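You operate a simulated robot arm through the tools that you are given. There is no shell and no other tool. Be economical: measure what you need, move in short steps, check, and stop when the job is done.

You are at the controls of a simulated robot arm. One attempt, no reset.

## Task
Clamp plate 62 in the scrub holder and brush its crust off.
Fine: free the clamp again; plate and brush go back. Set down upright: purple round brush. What is to be rubbed or washed off counts as gone when no trace of it is left.

It is judged by the outcome, as a careful person would: the job done as asked, and still so three seconds after it is handed in. It fails if anything else is knocked over, pushed out of place, dropped, spilled or broken.

## Robot
A 7-joint arm with a two-finger parallel gripper, fixed in place. Base frame: the origin is at the foot of the arm, x ahead of it, y to its left, z up; the work surface is at about z = 820. Units: mm, degrees, N and s.
With the tool pointing down near the work surface it reaches from about 240 to 680 mm from the base axis. Its first joint turns from -66.0 to 66.0 degrees. Payload 2.4 kg.
Tool frame: the origin (TCP) lies between the finger pads and is the grasp point; the fingertips stand 30 mm ahead of it; z points along the fingers, y is the line along which they close. Largest opening 94 mm; finger width 28, thickness 10; the body of the gripper, 50 by 96 mm, starts 55 mm behind the TCP.
Orientation is that of the tool frame in the base frame, as a unit quaternion [w, x, y, z]. With the fingers straight down and closing along the base's y, the tool's x points along the base's -x, its y along +y and its z along -z.

## Interface
- The arm moves only by the tool arm_command. Its argument "targets" is a list of rows, each a list of 7 numbers: the turn, a rotation vector about the base's x, y, z in units of 60 degrees (1.0 is 60 degrees), then the shift along the base's x, y, z in units of 500 mm (1.0 is 500 mm), then the opening in per cent of the stroke, from 0 (shut) to 100 (fully open). In form: [[ax, ay, az, tx, ty, tz, gripper], ...]. A call has 1 to 8 rows; each row is the pose to reach, as a shift and turn from the pose commanded when the call began. A call with a number of a shift or a turn outside -1 to 1 is refused whole. Each row takes 0.2 s and may step no farther than 50 mm and 8.6 degrees from the row before; otherwise, or with a gripper value out of range, the whole call is refused. Where a pose cannot be reached the arm comes as near as it can. A force on the tool above 70 N (or 10 N above the force at the start of the call, whichever is more), or a blocked arm, ends the call early, and 0.2 s more pass. The fingers move at their own pace (about 153 mm/s each) and stop on an object; they squeeze with about 26 N. The grip force told is the motor's: it shows also when the fingers shut on nothing. Time passes only in rows, and 0.2 s behind the last, so rows that repeat a pose let the fingers close. The reply holds the time, the measured pose of the TCP, the force on the tool along the base axes, the opening and the grip force, in the units named above and with some noise, with the torque about the TCP (base axes, N m) and any sound that the robot's microphone picked up, and new pictures: "show" is both (left out), scene, wrist or none.
- Cameras (640 x 400 px; columns grow to the right, rows downward): "scene" is fixed at [31.2, 466.9, 1449.5]; the picture's right is [-0.82, -0.57, 0.00], its down [-0.30, 0.42, -0.86] and it looks along [0.49, -0.70, -0.52] (base axes); focal length 346 px, centre (320, 200). "wrist" rides on the gripper at [76, 14, -103] in the tool frame; the picture's right is [-0.18, 0.98, 0.00], its down [-0.75, -0.14, -0.64] and it looks along [-0.63, -0.12, 0.77] (tool axes); focal length 243 px, centre (320, 200). There is no depth. A picture from a camera that has moved, and an enlarged one, comes with that camera's place and axes in the base frame and with its lens.
- inspect(camera, box): a new picture of the part [left, top, right, bottom] of that camera's present view, enlarged. It takes no simulated time.
- job_done(): hands the job in; it is judged then, once.

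Work in short steps. Places have to be worked out from the pictures, the camera data and where the tool is seen: move nearer, look again, correct. Check each grasp and each placing, and mend what went wrong. You have 120 turns and 200 pictures in all, those below and enlarged ones among them. Open the gripper and draw the arm clear of the work before you hand the job in, unless the task says otherwise; then end with one line.

The tools are called as name(argument=value, ...) on one line, values as JSON. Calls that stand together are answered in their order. arm_command: Moves the arm, as the interface text tells. Its arguments: {"type":"object","properties":{"targets":{"type":"array"},"show":{"type":"string","enum":["both","scene","wrist","none"]}},"required":["targets"]} The other tools are called the same way: inspect (camera, box) takes an enlarged picture of a part of a camera's view; job_done () hands the job in.

At the start:

```text
t: 0.0
position: [359.6, -205.9, 1167.2]
ee_rot: [0.0, 0.0, 1.0, -0.002]
force: [0.3, 0.0, 0.6]
torque: [0.02, 0.0, 0.0]
gripper_width: 94.0
gripper_force: 0.1
```

scene: 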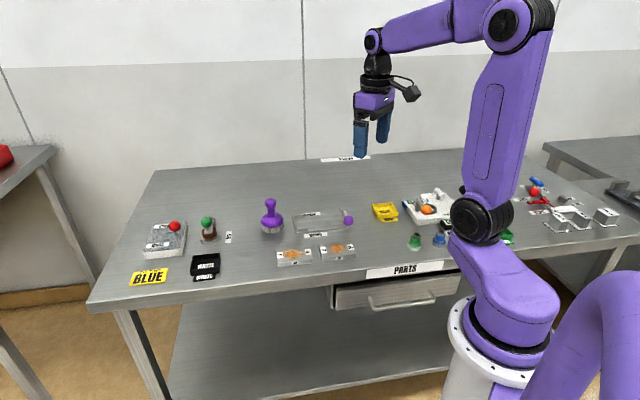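
wrist: 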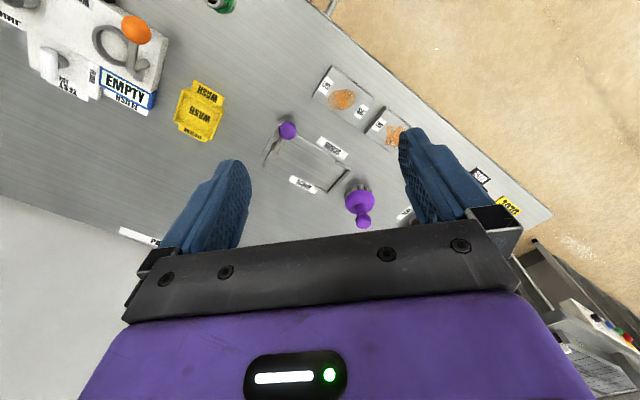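

I start by enlarging the work area: holder, plates, and brushes.

inspect(camera="scene", box=[120, 180, 380, 300])

inspect(camera="wrist", box=[240, 50, 540, 240])

inspect(camera="scene", box=[240, 190, 380, 278])

```text
2.46 times, centred on (250, 240) of scene
camera zoom: at [31.2, 466.9, 1449.5], right [-0.82, -0.57, 0.0], down [-0.3, 0.42, -0.86], along [0.49, -0.7, -0.52], focal length 851 px, centre (492, 102)
```

zoom: 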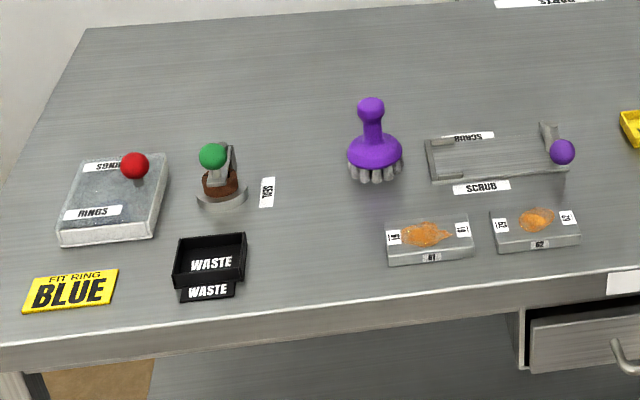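

```text
2.11 times, centred on (390, 145) of wrist
camera zoom: at [283.8, -192.3, 1269.5], right [0.18, 0.98, 0.0], down [0.75, -0.14, 0.64], along [0.63, -0.12, -0.77], focal length 511 px, centre (173, 316)
```

zoom: 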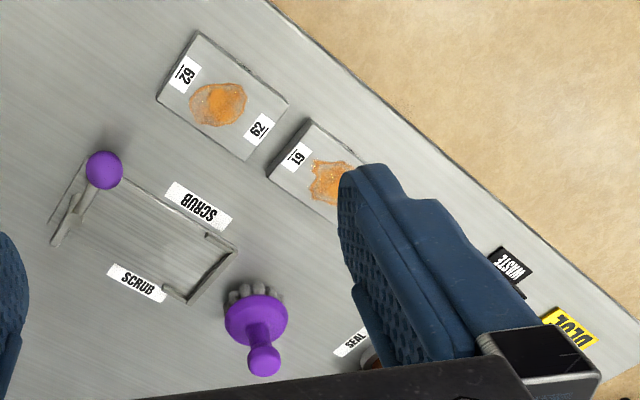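

```text
4.55 times, centred on (310, 234) of scene
camera zoom: at [31.2, 466.9, 1449.5], right [-0.82, -0.57, 0.0], down [-0.3, 0.42, -0.86], along [0.49, -0.7, -0.52], focal length 1572 px, centre (366, 46)
```

zoom: 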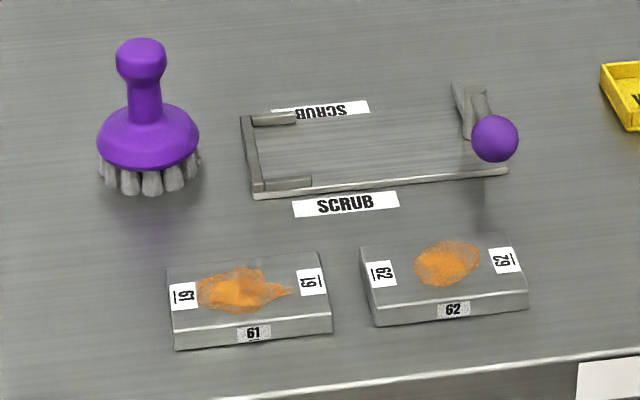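

Plate 62 is near (420,-175), the holder near (543,-265), and the brush near (635,-160). I move lower for a closer look at the holder and its lever.

arm_command(targets=[[0, 0, 0, 0.06, -0.05, -0.06, 100], [0, 0, 0, 0.12, -0.1, -0.12, 100], [0, 0, 0, 0.16, -0.14, -0.18, 100], [0, 0, 0, 0.16, -0.14, -0.26, 100]], show="wrist")

```text
t: 1.0
position: [440.4, -276.7, 1037.4]
ee_rot: [0.0, 0.0, 1.0, -0.002]
force: [0.4, -0.8, -0.1]
torque: [0.0, -0.04, -0.02]
gripper_width: 94.0
gripper_force: 0.0
camera wrist: at [364.2, -262.4, 1139.6], right [0.18, 0.98, 0.0], down [0.75, -0.14, 0.64], along [0.63, -0.12, -0.77], focal length 243 px, centre (320, 200)
```

wrist: 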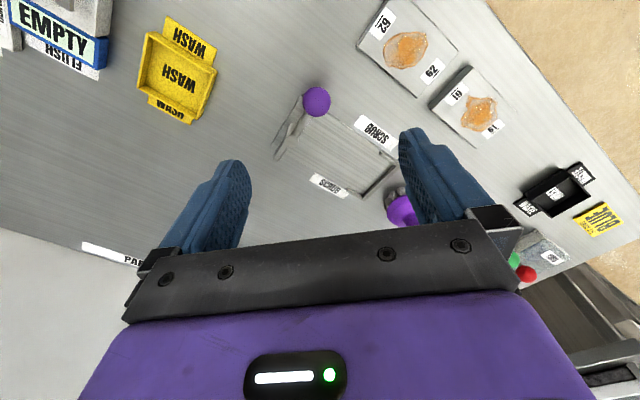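

inspect(camera="wrist", box=[260, 70, 420, 220])

inspect(camera="wrist", box=[340, 0, 520, 150])

inspect(camera="scene", box=[285, 195, 365, 245])

```text
2.67 times, centred on (340, 145) of wrist
camera zoom: at [364.2, -262.4, 1139.6], right [0.18, 0.98, 0.0], down [0.75, -0.14, 0.64], along [0.63, -0.12, -0.77], focal length 647 px, centre (267, 347)
```

zoom: 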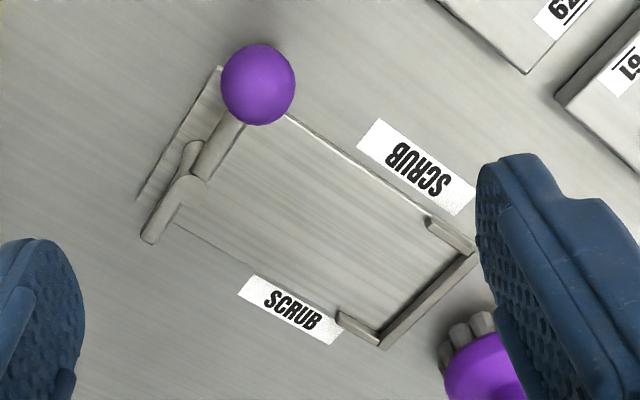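

```text
2.67 times, centred on (430, 75) of wrist
camera zoom: at [364.2, -262.4, 1139.6], right [0.18, 0.98, 0.0], down [0.75, -0.14, 0.64], along [0.63, -0.12, -0.77], focal length 647 px, centre (27, 533)
```

zoom: 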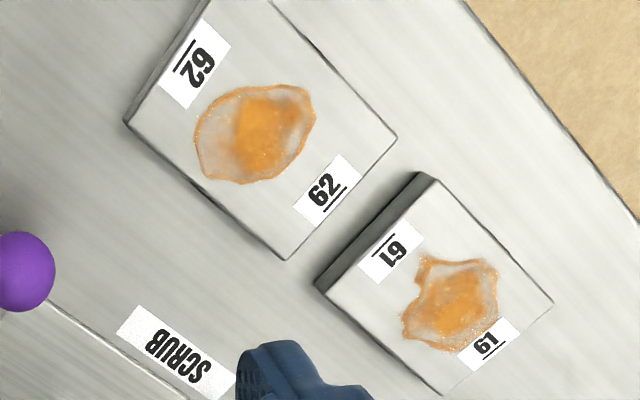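

```text
8.00 times, centred on (325, 220) of scene
camera zoom: at [31.2, 466.9, 1449.5], right [-0.82, -0.57, 0.0], down [-0.3, 0.42, -0.86], along [0.49, -0.7, -0.52], focal length 2766 px, centre (280, 40)
```

zoom: 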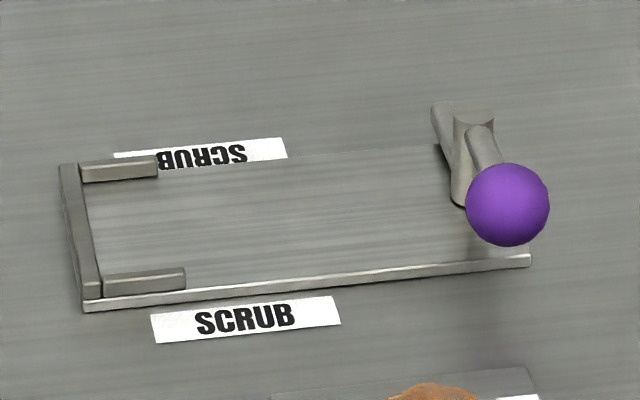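

The holder's long axis runs at about 45° (end stop at +x+y, lever at the near end). I turn the hand by 45° and look at the lever along that axis.

arm_command(targets=[[0, 0, 0.125, -0.015, -0.045, -0.017, 100], [0, 0, 0.25, -0.03, -0.09, -0.034, 100], [0, 0, 0.375, -0.046, -0.135, -0.05, 100], [0, 0, 0.5, -0.06, -0.18, -0.07, 100], [0, 0, 0.625, -0.076, -0.22, -0.09, 100], [0, 0, 0.75, -0.092, -0.268, -0.104, 100]], show="wrist")

inspect(camera="wrist", box=[230, 30, 430, 180])

```text
t: 2.4
position: [393.6, -410.1, 985.8]
ee_rot: [0.0, -0.384, 0.923, -0.002]
force: [-0.9, 0.3, 0.6]
torque: [-0.02, 0.01, -0.03]
gripper_width: 94.0
gripper_force: 0.0
camera wrist: at [328.7, -454.9, 1088.6], right [-0.57, 0.82, 0.0], down [0.63, 0.44, 0.64], along [0.53, 0.36, -0.77], focal length 243 px, centre (320, 200)
```

wrist: 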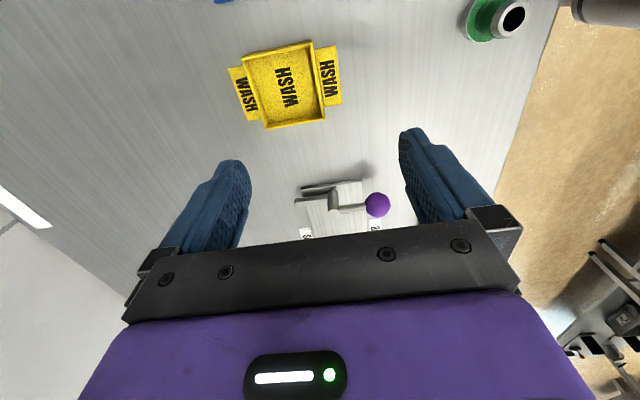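

```text
2.67 times, centred on (330, 105) of wrist
camera zoom: at [328.7, -454.9, 1088.6], right [-0.57, 0.82, 0.0], down [0.63, 0.44, 0.64], along [0.53, 0.36, -0.77], focal length 647 px, centre (293, 453)
```

zoom: 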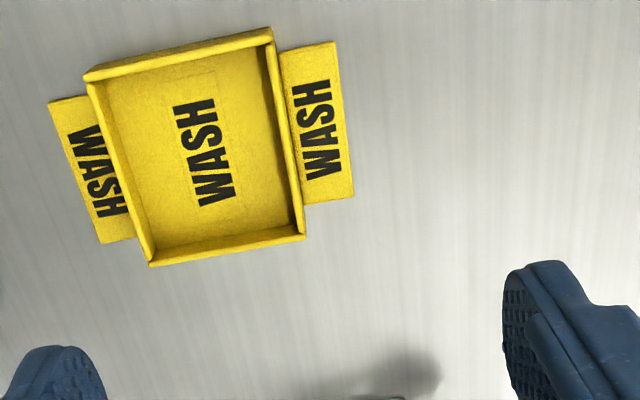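

The lever is mostly hidden behind the hand; I shift along the diagonal so that it comes up into view.

arm_command(targets=[[0, 0, 0, 0.06, 0.05, 0, 100], [0, 0, 0, 0.12, 0.1, -0.02, 100]], show="wrist")

inspect(camera="wrist", box=[240, 80, 420, 240])

```text
t: 3.0
position: [452.0, -360.4, 976.3]
ee_rot: [0.0, -0.383, 0.924, -0.002]
force: [-0.5, 1.0, -1.2]
torque: [-0.01, 0.0, 0.02]
gripper_width: 94.2
gripper_force: 0.1
camera wrist: at [389.5, -405.2, 1079.0], right [-0.56, 0.83, 0.0], down [0.63, 0.43, 0.64], along [0.53, 0.36, -0.77], focal length 243 px, centre (320, 200)
```

wrist: 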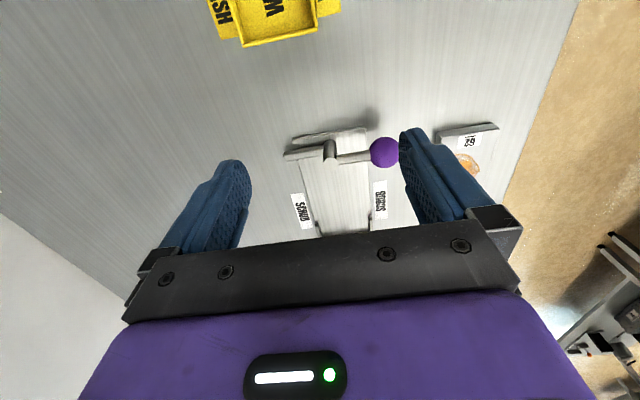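

```text
2.50 times, centred on (330, 160) of wrist
camera zoom: at [389.5, -405.2, 1079.0], right [-0.56, 0.83, 0.0], down [0.63, 0.43, 0.64], along [0.53, 0.36, -0.77], focal length 606 px, centre (295, 300)
```

zoom: 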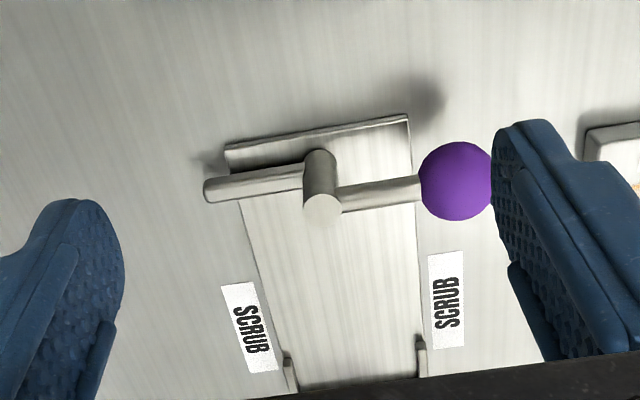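

The lever is clear now: a vertical post at about (491,-322), the jaw bar pointing to (+x,-y), and the ball at (452,-283,856). A quarter turn counterclockwise brings the jaw onto the plate. First I go over plate 62 to pick it up.

arm_command(targets=[[0, 0, 0, -0.015, 0.09, 0, 100], [0, 0, 0, -0.03, 0.18, 0, 100], [0, 0, 0, -0.045, 0.27, -0.02, 100], [0, 0, 0, -0.06, 0.36, -0.05, 100], [0, 0, 0, -0.06, 0.362, -0.05, 100]], show="both")

inspect(camera="wrist", box=[220, 80, 440, 250])

```text
t: 4.2
position: [423.4, -180.5, 949.9]
ee_rot: [0.0, -0.382, 0.924, -0.002]
force: [0.2, 1.4, -0.1]
torque: [0.02, -0.01, -0.01]
gripper_width: 94.2
gripper_force: 0.0
camera wrist: at [359.9, -224.6, 1052.6], right [-0.56, 0.83, 0.0], down [0.63, 0.43, 0.64], along [0.53, 0.36, -0.77], focal length 243 px, centre (320, 200)
```

scene: 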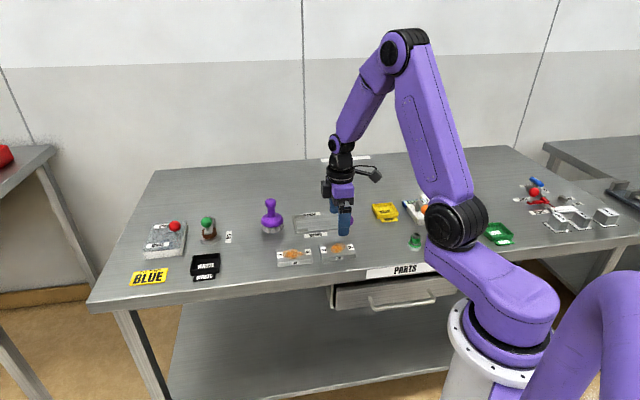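
wrist: 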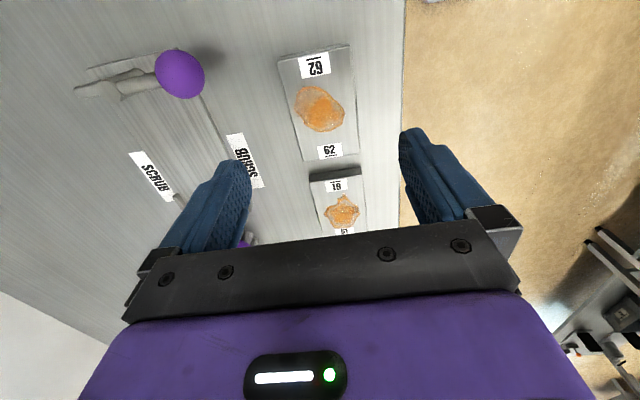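

```text
2.35 times, centred on (330, 165) of wrist
camera zoom: at [359.9, -224.6, 1052.6], right [-0.56, 0.83, 0.0], down [0.63, 0.43, 0.64], along [0.53, 0.36, -0.77], focal length 571 px, centre (296, 282)
```

zoom: 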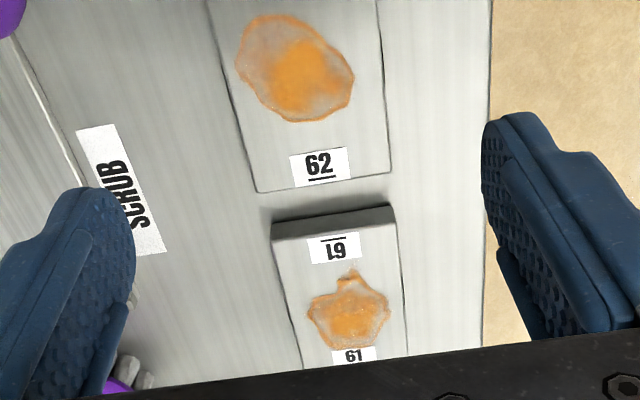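

Plate 62's centre comes out at (423.5,-178) with its axis at about 43–44°, so it is almost under the TCP. I descend with the fingers open and stop just above the table.

arm_command(targets=[[0, 0, -0.02, 0, 0.003, -0.07, 100], [0, 0, -0.02, 0, 0.005, -0.14, 100], [0, 0, -0.02, 0, 0.005, -0.18, 100], [0, 0, -0.02, 0, 0.005, -0.192, 100]], show="both")

inspect(camera="scene", box=[280, 180, 400, 270])

```text
t: 5.2
position: [424.2, -176.3, 852.0]
ee_rot: [0.001, -0.373, 0.928, -0.001]
force: [0.7, 0.3, -0.1]
torque: [-0.02, 0.03, 0.0]
gripper_width: 93.9
gripper_force: 0.1
camera wrist: at [358.9, -219.9, 955.2], right [-0.55, 0.84, 0.0], down [0.64, 0.42, 0.64], along [0.54, 0.35, -0.77], focal length 243 px, centre (320, 200)
```

scene: 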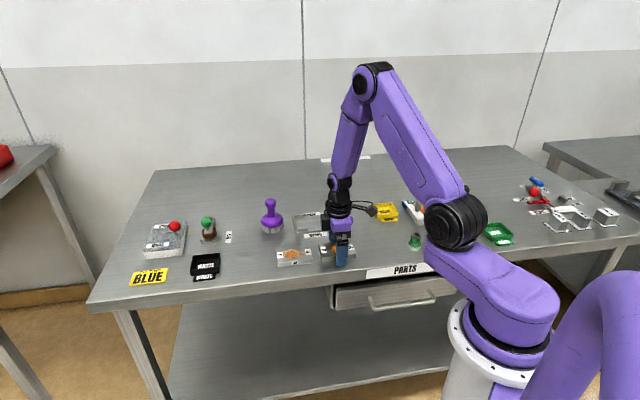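
wrist: 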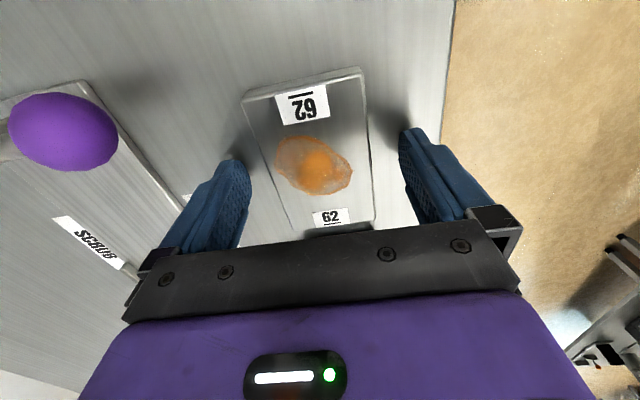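

```text
4.44 times, centred on (340, 225) of scene
camera zoom: at [31.2, 466.9, 1449.5], right [-0.82, -0.57, 0.0], down [-0.3, 0.42, -0.86], along [0.49, -0.7, -0.52], focal length 1537 px, centre (231, 89)
```

zoom: 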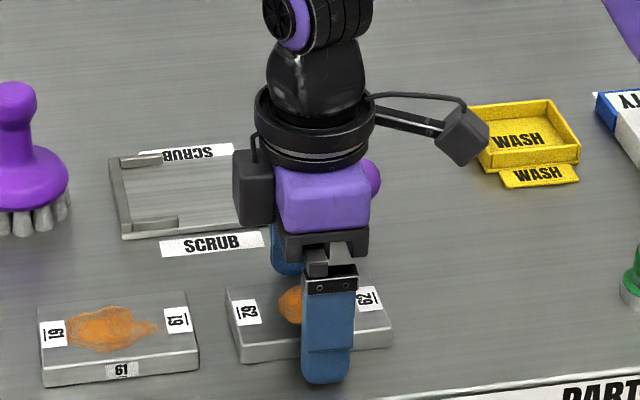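

The plate sits centred between the fingers, so I close.

arm_command(targets=[[0, 0, 0, 0, 0, 0, 70], [0, 0, 0, 0, 0, 0, 40], [0, 0, 0, 0, 0, 0, 40]], show="wrist")

```text
t: 6.0
position: [422.9, -177.0, 852.4]
ee_rot: [0.001, -0.372, 0.928, -0.002]
force: [0.5, -0.2, 0.3]
torque: [0.01, -0.11, -0.01]
gripper_width: 59.6
gripper_force: 26.0
camera wrist: at [359.0, -220.0, 955.5], right [-0.55, 0.84, 0.0], down [0.64, 0.42, 0.64], along [0.54, 0.35, -0.77], focal length 243 px, centre (320, 200)
```

wrist: 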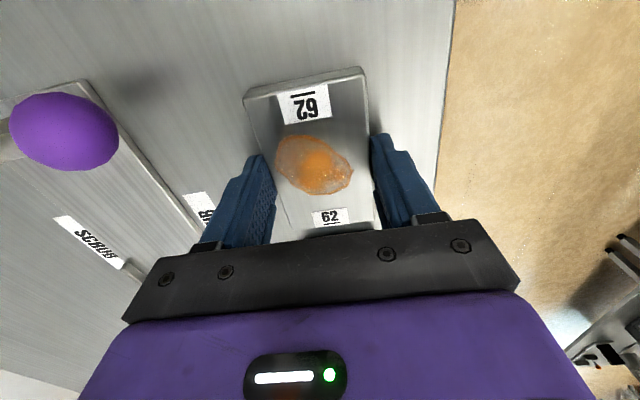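

The grip is good at 59.6 mm. I lift the plate and carry it over the holder, a little short of the end stop, to compare the two.

arm_command(targets=[[0, 0, 0, 0, 0, 0.08, 40], [0, 0, 0, 0, 0, 0.16, 40], [0, 0, 0.01, 0.06, -0.06, 0.18, 40], [0, 0, 0.02, 0.12, -0.12, 0.18, 40], [0, 0, 0.02, 0.17, -0.17, 0.18, 40], [0, 0, 0.02, 0.22, -0.2, 0.18, 40], [0, 0, 0.02, 0.22, -0.2, 0.18, 40]], show="both")

inspect(camera="scene", box=[270, 170, 390, 260])

inspect(camera="wrist", box=[220, 60, 420, 240])

```text
t: 7.6
position: [533.9, -276.8, 943.2]
ee_rot: [0.001, -0.383, 0.924, -0.001]
force: [0.3, 0.7, -2.4]
torque: [-0.01, -0.01, 0.0]
gripper_width: 59.5
gripper_force: 25.9
camera wrist: at [469.7, -320.4, 1045.9], right [-0.56, 0.83, 0.0], down [0.63, 0.43, 0.64], along [0.53, 0.36, -0.77], focal length 243 px, centre (320, 200)
```

scene: 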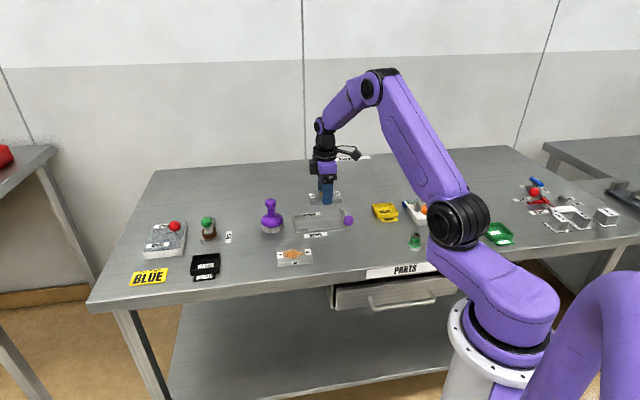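
wrist: 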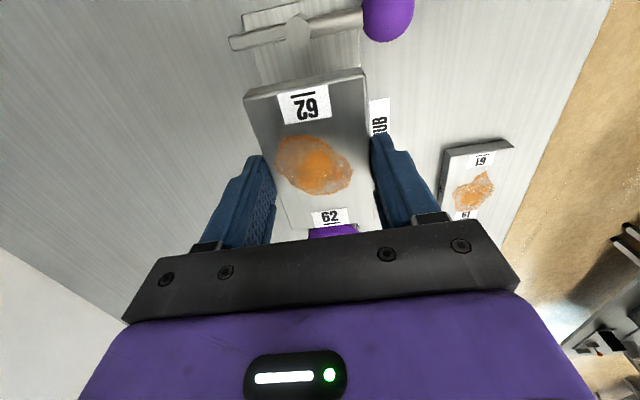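

```text
4.44 times, centred on (330, 215) of scene
camera zoom: at [31.3, 466.9, 1449.5], right [-0.82, -0.57, 0.0], down [-0.3, 0.42, -0.86], along [0.49, -0.7, -0.52], focal length 1537 px, centre (276, 133)
```

zoom: 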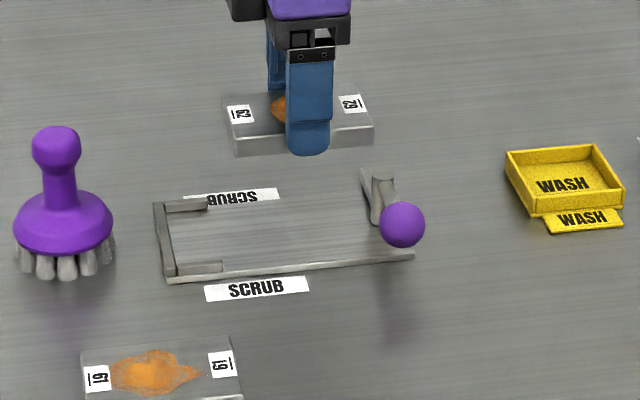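

```text
2.22 times, centred on (320, 150) of wrist
camera zoom: at [469.7, -320.4, 1045.9], right [-0.56, 0.83, 0.0], down [0.63, 0.43, 0.64], along [0.53, 0.36, -0.77], focal length 539 px, centre (320, 311)
```

zoom: 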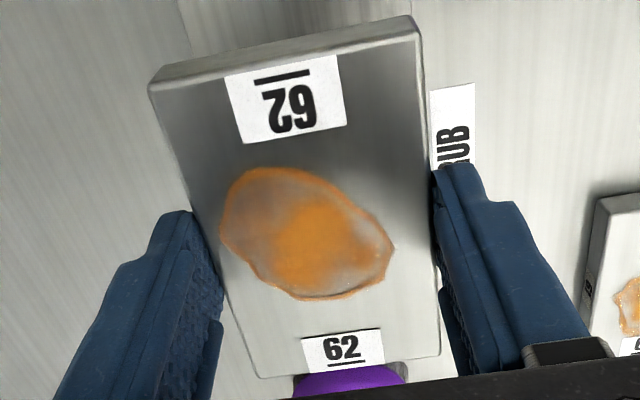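

The holder's centreline is consistently at p=(x−y)/√2≈575. I bring the plate over its seat and hover just above the guides for a close check.

arm_command(targets=[[0, 0, 0, 0.024, 0.021, 0, 40], [0, 0, 0, 0.0486, 0.0422, -0.06, 40], [0, 0, 0, 0.0486, 0.0422, -0.12, 40], [0, 0, 0, 0.0486, 0.0422, -0.12, 40]], show="wrist")

inspect(camera="scene", box=[280, 180, 370, 245])

inspect(camera="wrist", box=[220, 60, 420, 240])

```text
t: 8.6
position: [557.4, -255.9, 882.0]
ee_rot: [0.001, -0.383, 0.924, -0.002]
force: [-0.4, 0.3, -2.6]
torque: [0.02, 0.0, -0.02]
gripper_width: 59.4
gripper_force: 26.3
camera wrist: at [493.9, -299.1, 984.8], right [-0.56, 0.83, 0.0], down [0.63, 0.43, 0.64], along [0.53, 0.36, -0.77], focal length 243 px, centre (320, 200)
```

wrist: 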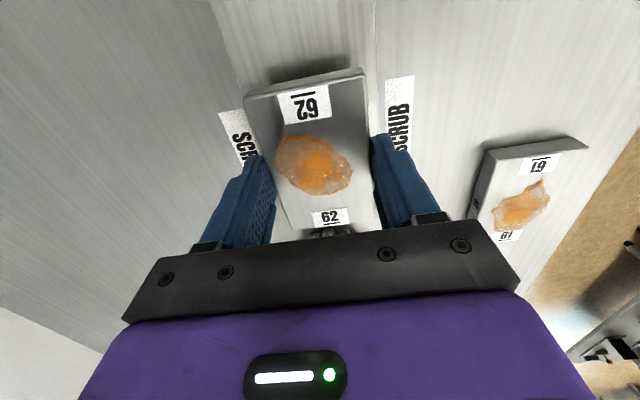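

```text
6.15 times, centred on (325, 212) of scene
camera zoom: at [31.3, 466.9, 1449.5], right [-0.82, -0.57, 0.0], down [-0.3, 0.42, -0.86], along [0.49, -0.7, -0.52], focal length 2128 px, centre (289, 123)
```

zoom: 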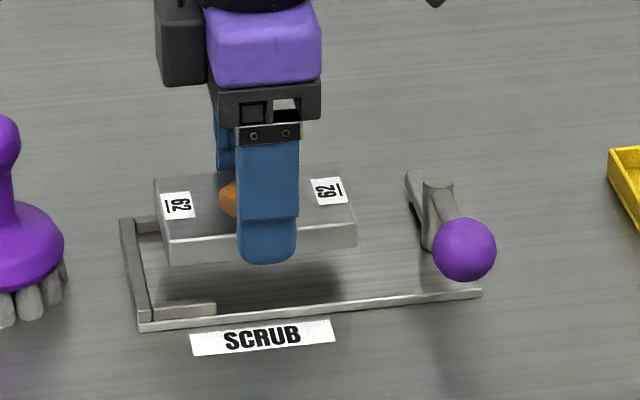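

```text
2.22 times, centred on (320, 150) of wrist
camera zoom: at [493.9, -299.1, 984.8], right [-0.56, 0.83, 0.0], down [0.63, 0.43, 0.64], along [0.53, 0.36, -0.77], focal length 539 px, centre (320, 311)
```

zoom: 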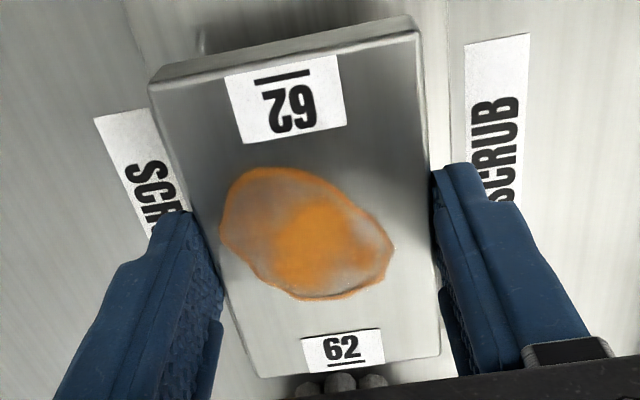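

In the scene picture the plate looks laterally aligned, with about 8 mm still to go to the end stop. I lower to just above the base and check for contact.

arm_command(targets=[[0, 0, 0, 0, 0, -0.02, 40], [0, 0, 0, 0, 0, -0.032, 40], [0, 0, 0, 0, 0, -0.038, 40]], show="none")

inspect(camera="scene", box=[290, 200, 360, 245])

inspect(camera="wrist", box=[220, 60, 420, 240])

```text
t: 9.4
position: [557.9, -254.6, 864.6]
ee_rot: [0.001, -0.383, 0.924, -0.001]
force: [0.4, -0.2, -2.8]
torque: [-0.03, 0.01, -0.02]
gripper_width: 59.5
gripper_force: 25.8
```

```text
8.89 times, centred on (325, 222) of scene
camera zoom: at [31.3, 466.9, 1449.5], right [-0.82, -0.57, 0.0], down [-0.3, 0.42, -0.86], along [0.49, -0.7, -0.52], focal length 3073 px, centre (276, 0)
```

zoom: 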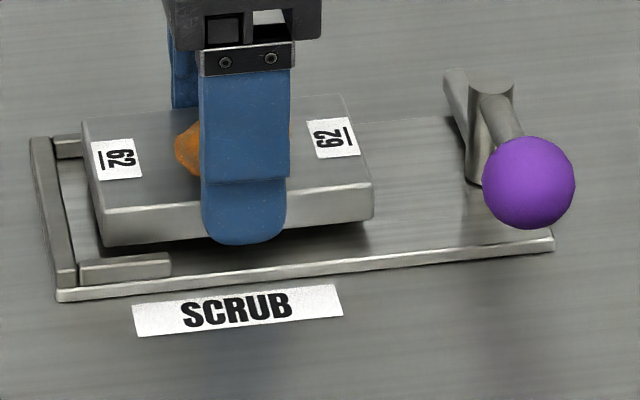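

```text
2.22 times, centred on (320, 150) of wrist
camera zoom: at [494.2, -299.8, 967.6], right [-0.56, 0.83, 0.0], down [0.63, 0.43, 0.64], along [0.53, 0.36, -0.77], focal length 539 px, centre (320, 311)
```

zoom: 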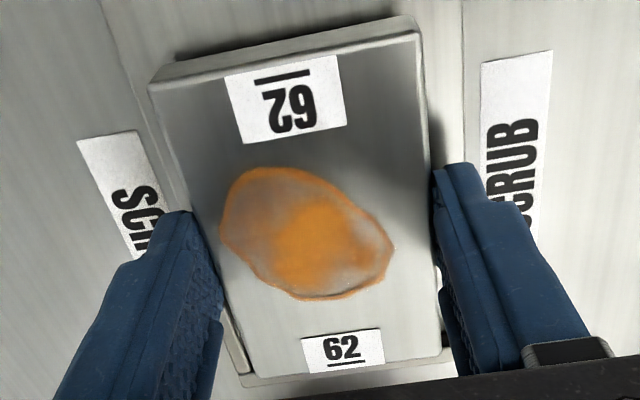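

Yaw matches and there seems to be clearance to the near guide. I lower slowly until the plate touches the base, watching the force.

arm_command(targets=[[0, 0, 0, 0, 0, -0.006, 40], [0, 0, 0, 0, 0, -0.01, 40], [0, 0, 0, 0, 0, -0.012, 40]], show="none")

inspect(camera="scene", box=[290, 200, 360, 245])

```text
t: 10.2
position: [559.0, -255.2, 858.2]
ee_rot: [0.001, -0.382, 0.924, -0.001]
force: [-0.2, 0.1, -2.8]
torque: [-0.03, -0.03, 0.0]
gripper_width: 59.6
gripper_force: 26.1
```

```text
8.89 times, centred on (325, 222) of scene
camera zoom: at [31.3, 466.9, 1449.5], right [-0.82, -0.57, 0.0], down [-0.3, 0.42, -0.86], along [0.49, -0.7, -0.52], focal length 3073 px, centre (276, 0)
```

zoom: 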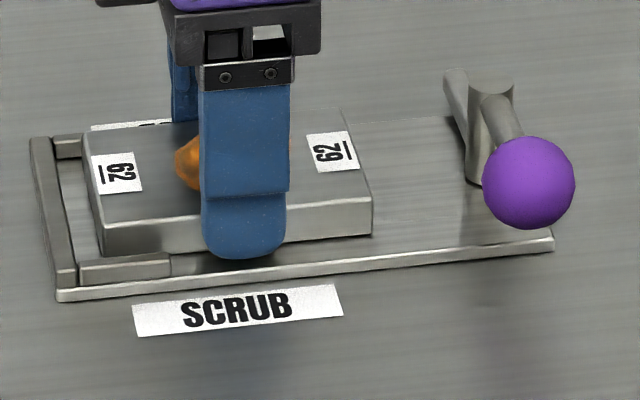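

The plate is in between the guides and still carried, with no contact. I lower further in small steps.

arm_command(targets=[[0, 0, 0, 0, 0, -0.002, 40], [0, 0, 0, 0, 0, -0.004, 40], [0, 0, 0, 0, 0, -0.006, 40]], show="none")

inspect(camera="scene", box=[290, 200, 360, 245])

```text
t: 11.0
position: [558.4, -255.0, 856.7]
ee_rot: [0.001, -0.383, 0.924, -0.001]
force: [-4.7, 3.5, 16.8]
torque: [0.18, 0.17, 0.1]
gripper_width: 60.0
gripper_force: 26.3
```

```text
8.89 times, centred on (325, 222) of scene
camera zoom: at [30.8, 467.2, 1449.4], right [-0.82, -0.57, 0.0], down [-0.3, 0.42, -0.86], along [0.49, -0.7, -0.52], focal length 3073 px, centre (276, 0)
```

zoom: 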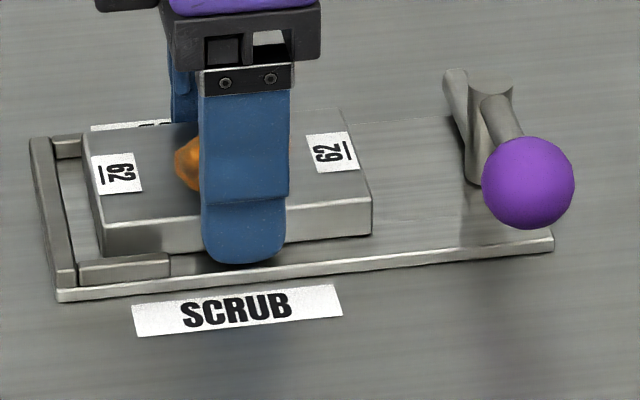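

The plate rests on the base (contact at z≈857). I ease off by about 2 mm and slide toward the end stop until it resists.

arm_command(targets=[[0, 0, 0, 0, 0, 0.004, 40], [0, 0, 0, 0.003, 0.006, 0.004, 40], [0, 0, 0, 0.006, 0.009, 0.004, 40], [0, 0, 0, 0.009, 0.012, 0.004, 40]], show="none")

inspect(camera="scene", box=[290, 200, 360, 245])

```text
t: 12.0
position: [562.8, -248.8, 857.4]
ee_rot: [0.0, -0.382, 0.924, -0.001]
force: [-0.9, -0.6, -3.3]
torque: [0.04, -0.04, -0.02]
gripper_width: 59.8
gripper_force: 25.2
```

```text
8.89 times, centred on (325, 222) of scene
camera zoom: at [31.3, 466.9, 1449.5], right [-0.82, -0.57, 0.0], down [-0.3, 0.42, -0.86], along [0.49, -0.7, -0.52], focal length 3073 px, centre (276, 0)
```

zoom: 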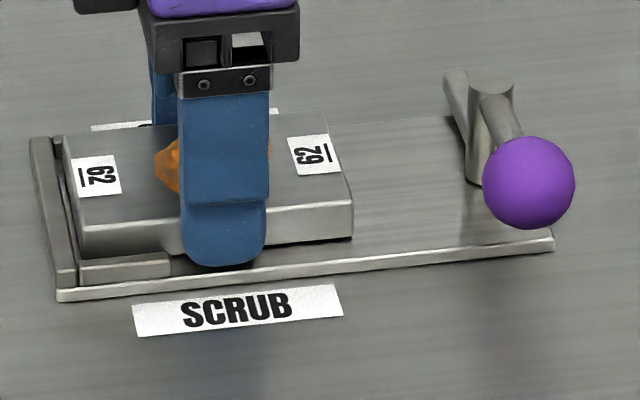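

About 3 mm of gap is left at the stop, and the finger is close to the guide's end. I slide 2 mm more, set the plate down and open slightly.

arm_command(targets=[[0, 0, 0, 0.003, 0.003, 0, 40], [0, 0, 0, 0.003, 0.003, -0.003, 40], [0, 0, 0, 0.003, 0.003, -0.002, 75], [0, 0, 0, 0.003, 0.003, -0.002, 75], [0, 0, 0, 0.003, 0.003, 0.05, 75], [0, 0, 0, 0.003, 0.003, 0.13, 75]], show="wrist")

inspect(camera="scene", box=[290, 200, 360, 245])

inspect(camera="wrist", box=[220, 0, 420, 240])

```text
t: 13.4
position: [564.8, -247.7, 924.5]
ee_rot: [0.001, -0.383, 0.924, -0.001]
force: [-0.6, 0.6, -0.2]
torque: [0.01, 0.01, -0.01]
gripper_width: 70.2
gripper_force: 0.1
camera wrist: at [501.1, -291.9, 1026.9], right [-0.56, 0.83, 0.0], down [0.63, 0.43, 0.64], along [0.53, 0.36, -0.77], focal length 243 px, centre (320, 200)
```

wrist: 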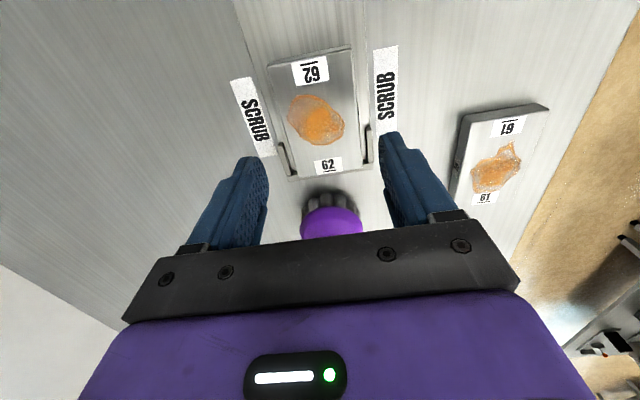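

```text
8.89 times, centred on (325, 222) of scene
camera zoom: at [31.2, 466.9, 1449.5], right [-0.82, -0.57, 0.0], down [-0.3, 0.42, -0.86], along [0.49, -0.7, -0.52], focal length 3073 px, centre (276, 0)
```

zoom: 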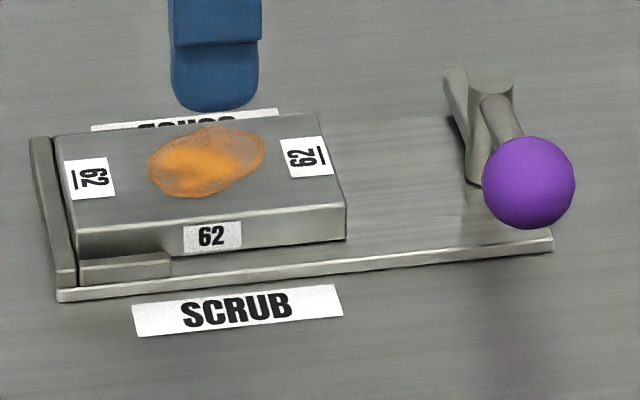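

```text
1.67 times, centred on (320, 120) of wrist
camera zoom: at [501.1, -291.9, 1026.9], right [-0.56, 0.83, 0.0], down [0.63, 0.43, 0.64], along [0.53, 0.36, -0.77], focal length 404 px, centre (320, 333)
```

zoom: 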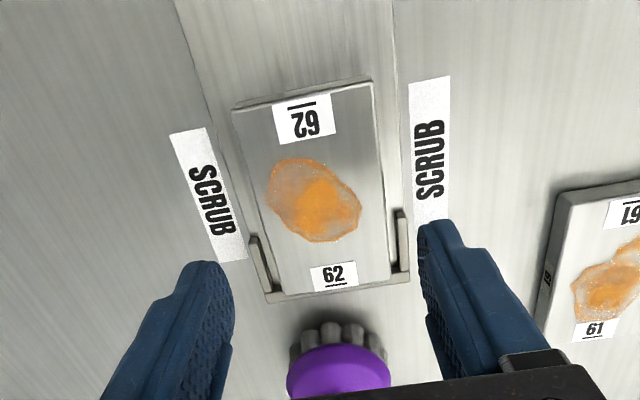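

The plate lies flat in its seat between the guides, against the stop. Now the lever: I turn the hand −90° and go over the ball so that the fingers can hold it across its swing direction.

arm_command(targets=[[0, 0, -0.136, -0.02, -0.006, 0.04, 75], [0, 0, -0.272, -0.04, -0.012, 0.06, 75], [0, 0, -0.409, -0.06, -0.018, 0.06, 75], [0, 0, -0.545, -0.08, -0.024, 0.06, 75], [0, 0, -0.682, -0.11, -0.03, 0.06, 75], [0, 0, -0.818, -0.14, -0.04, 0.06, 75], [0, 0, -0.954, -0.17, -0.05, 0.06, 75]], show="none")

arm_command(targets=[[0, 0, -0.136, -0.03, -0.01, 0, 70], [0, 0, -0.272, -0.056, -0.02, 0, 60], [0, 0, -0.409, -0.056, -0.02, 0, 55], [0, 0, -0.546, -0.056, -0.02, 0, 55], [0, 0, -0.546, -0.056, -0.02, 0, 55]], show="both")

```text
t: 15.0
position: [480.7, -273.5, 952.6]
ee_rot: [-0.001, 0.108, 0.994, -0.002]
force: [0.7, 0.3, 0.6]
torque: [0.02, 0.02, -0.03]
gripper_width: 70.5
gripper_force: 0.0
```

```text
t: 16.2
position: [451.1, -283.7, 952.9]
ee_rot: [0.0, 0.384, 0.923, -0.002]
force: [-0.4, 0.5, 0.1]
torque: [0.01, 0.03, 0.0]
gripper_width: 51.6
gripper_force: 0.1
camera wrist: at [408.1, -219.4, 1055.4], right [0.83, 0.56, 0.0], down [0.43, -0.63, 0.64], along [0.36, -0.53, -0.77], focal length 243 px, centre (320, 200)
```

scene: 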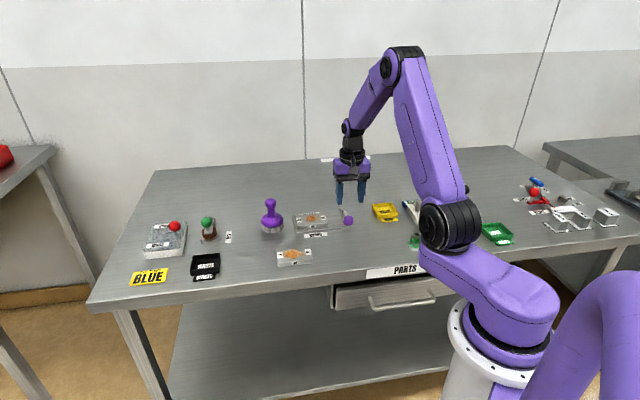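
wrist: 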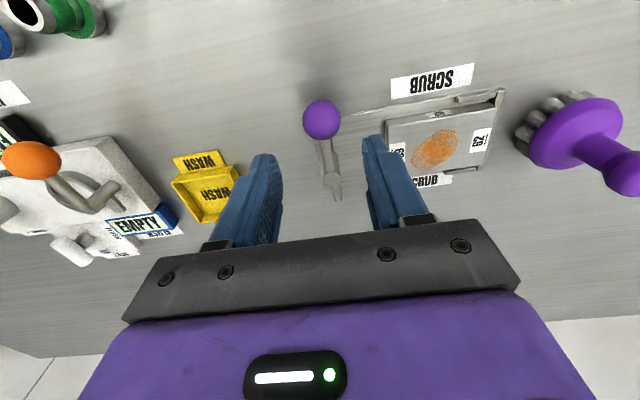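

The ball measures (453,-284.5), almost directly below. I descend around it and close.

arm_command(targets=[[0, 0, 0, 0.003, -0.002, -0.08, 55], [0, 0, 0, 0.003, -0.002, -0.16, 55], [0, 0, 0, 0.003, -0.002, -0.186, 55], [0, 0, 0, 0.003, -0.002, -0.186, 30], [0, 0, 0, 0.003, -0.002, -0.186, 30]], show="both")

inspect(camera="scene", box=[290, 180, 380, 245])

```text
t: 17.4
position: [452.7, -284.6, 860.1]
ee_rot: [0.0, 0.382, 0.924, -0.002]
force: [-0.7, 2.6, 0.4]
torque: [-0.11, -0.16, 0.06]
gripper_width: 31.2
gripper_force: 45.0
camera wrist: at [409.6, -221.0, 962.9], right [0.83, 0.56, 0.0], down [0.43, -0.63, 0.64], along [0.36, -0.53, -0.77], focal length 243 px, centre (320, 200)
```

scene: 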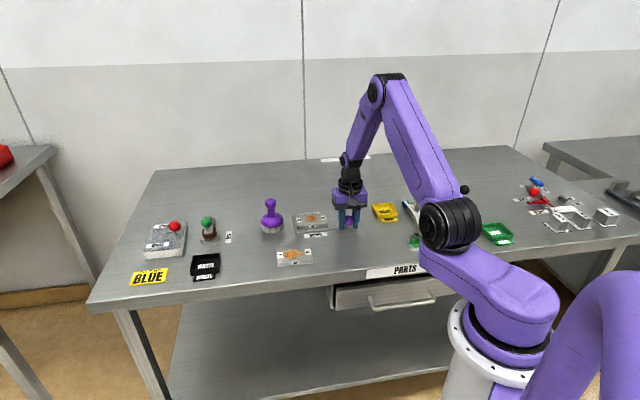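
wrist: 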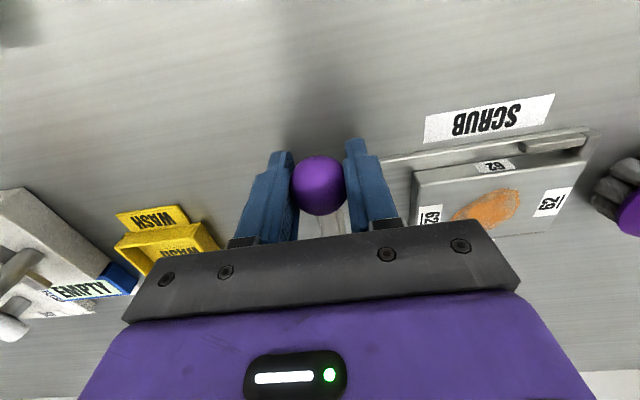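

```text
6.15 times, centred on (335, 212) of scene
camera zoom: at [31.2, 467.0, 1449.5], right [-0.82, -0.57, 0.0], down [-0.3, 0.42, -0.86], along [0.49, -0.7, -0.52], focal length 2128 px, centre (228, 123)
```

zoom: 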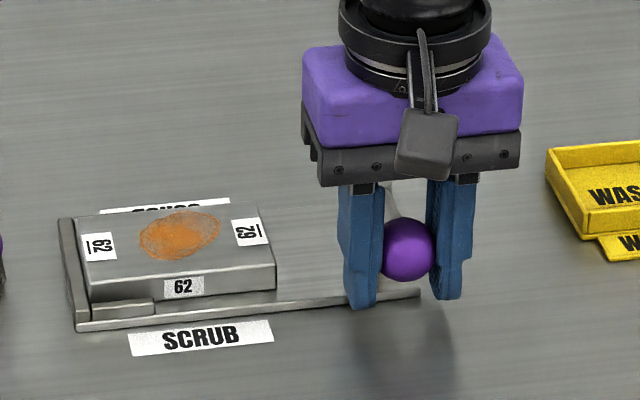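

The ball is held. I swing it counterclockwise around the post at (491,-322), 32° first, and check the forces.

arm_command(targets=[[0, 0, 0.133, -0.0097, -0.0114, 0, 30], [0, 0, 0.267, -0.0177, -0.024, 0, 30], [0, 0, 0.4, -0.0238, -0.0376, 0, 30], [0, 0, 0.533, -0.028, -0.052, 0, 30]], show="none")

inspect(camera="scene", box=[290, 180, 380, 245])

```text
t: 18.4
position: [438.5, -310.7, 860.2]
ee_rot: [0.001, 0.112, 0.994, -0.002]
force: [1.6, 2.6, 3.2]
torque: [0.24, 0.91, 0.08]
gripper_width: 31.3
gripper_force: 44.9
```

```text
6.15 times, centred on (335, 212) of scene
camera zoom: at [31.2, 467.0, 1449.5], right [-0.82, -0.57, 0.0], down [-0.3, 0.42, -0.86], along [0.49, -0.7, -0.52], focal length 2128 px, centre (228, 123)
```

zoom: 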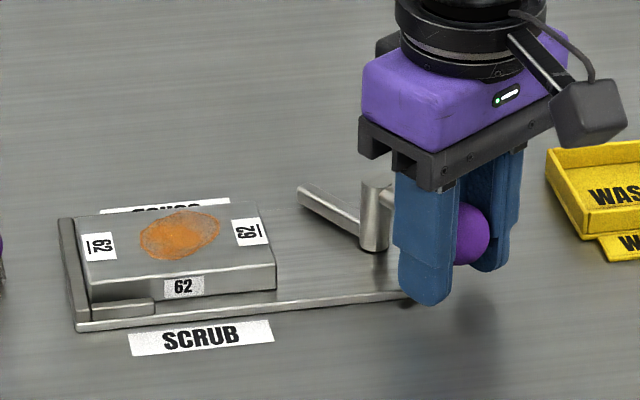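

The jaw swings as expected. I continue to 64°.

arm_command(targets=[[0, 0, 0.133, -0.0022, -0.0148, 0, 30], [0, 0, 0.267, -0.0022, -0.0297, 0, 30], [0, 0, 0.4, -0.0002, -0.0445, 0, 30], [0, 0, 0.533, 0.0038, -0.0589, 0, 30]], show="none")

inspect(camera="scene", box=[290, 180, 380, 245])

```text
t: 19.4
position: [441.0, -340.0, 860.2]
ee_rot: [0.001, -0.166, 0.986, -0.003]
force: [7.1, -1.1, 2.8]
torque: [-0.06, 0.45, -0.26]
gripper_width: 31.1
gripper_force: 45.0
```

```text
6.15 times, centred on (335, 212) of scene
camera zoom: at [31.4, 466.9, 1449.5], right [-0.82, -0.57, 0.0], down [-0.3, 0.42, -0.86], along [0.49, -0.7, -0.52], focal length 2128 px, centre (228, 123)
```

zoom: 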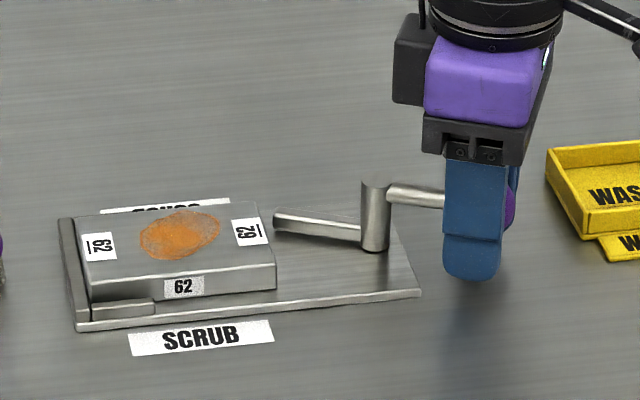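

The jaw tip has reached the plate's end. I continue the swing to about 88°; the force limit will stop me if it jams.

arm_command(targets=[[0, 0, 0.133, 0.006, -0.0137, 0, 30], [0, 0, 0.267, 0.0139, -0.0264, 0, 30], [0, 0, 0.4, 0.0234, -0.0379, 0, 30]], show="none")

inspect(camera="scene", box=[290, 180, 380, 245])

```text
t: 20.2
position: [453.2, -358.7, 860.3]
ee_rot: [0.001, -0.367, 0.93, -0.002]
force: [6.9, -3.4, 5.2]
torque: [0.19, -0.27, -0.4]
gripper_width: 31.1
gripper_force: 44.6
```

```text
6.15 times, centred on (335, 212) of scene
camera zoom: at [31.3, 466.9, 1449.5], right [-0.82, -0.57, 0.0], down [-0.3, 0.42, -0.86], along [0.49, -0.7, -0.52], focal length 2128 px, centre (228, 123)
```

zoom: 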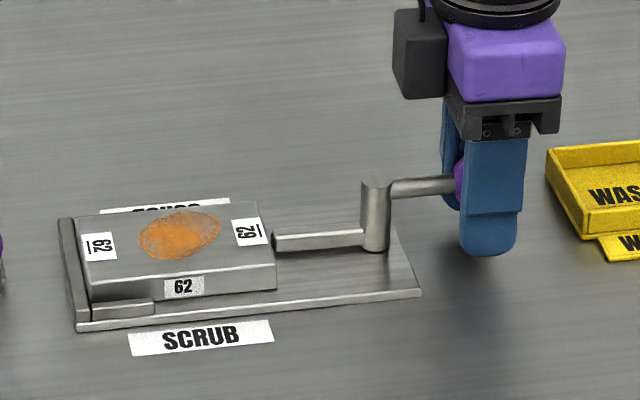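

The jaw sits end-on against the plate. I push a few degrees further to see whether there is a firm stop or snug feel.

arm_command(targets=[[0, 0, 0.05, 0.0045, -0.004, 0, 30], [0, 0, 0.1, 0.0085, -0.0072, 0, 30]], show="wrist")

inspect(camera="scene", box=[290, 200, 360, 245])

```text
t: 20.8
position: [453.8, -359.2, 861.0]
ee_rot: [-0.002, -0.415, 0.91, 0.003]
force: [-12.8, 13.5, 20.1]
torque: [0.05, 0.2, -0.37]
gripper_width: 31.4
gripper_force: 45.2
camera wrist: at [393.8, -409.3, 962.4], right [-0.62, 0.78, 0.01], down [0.6, 0.47, 0.64], along [0.5, 0.4, -0.77], focal length 243 px, centre (320, 200)
```

wrist: 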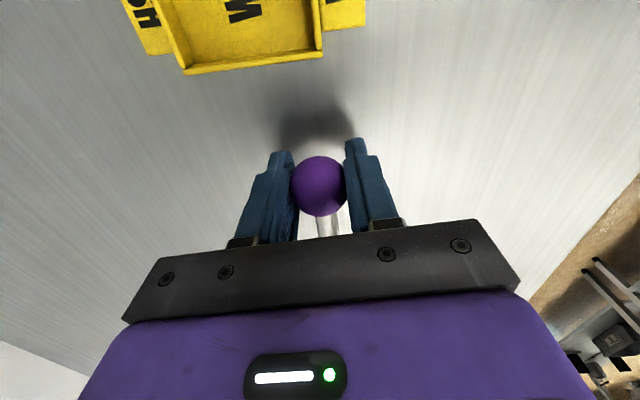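

```text
8.89 times, centred on (325, 222) of scene
camera zoom: at [30.6, 467.5, 1449.3], right [-0.82, -0.57, 0.0], down [-0.3, 0.42, -0.86], along [0.49, -0.7, -0.52], focal length 3073 px, centre (276, 0)
```

zoom: 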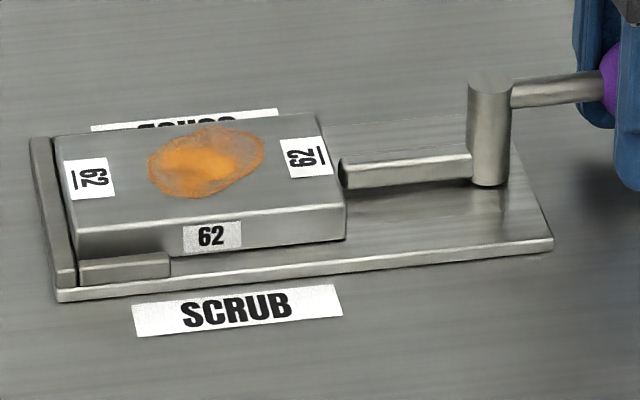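

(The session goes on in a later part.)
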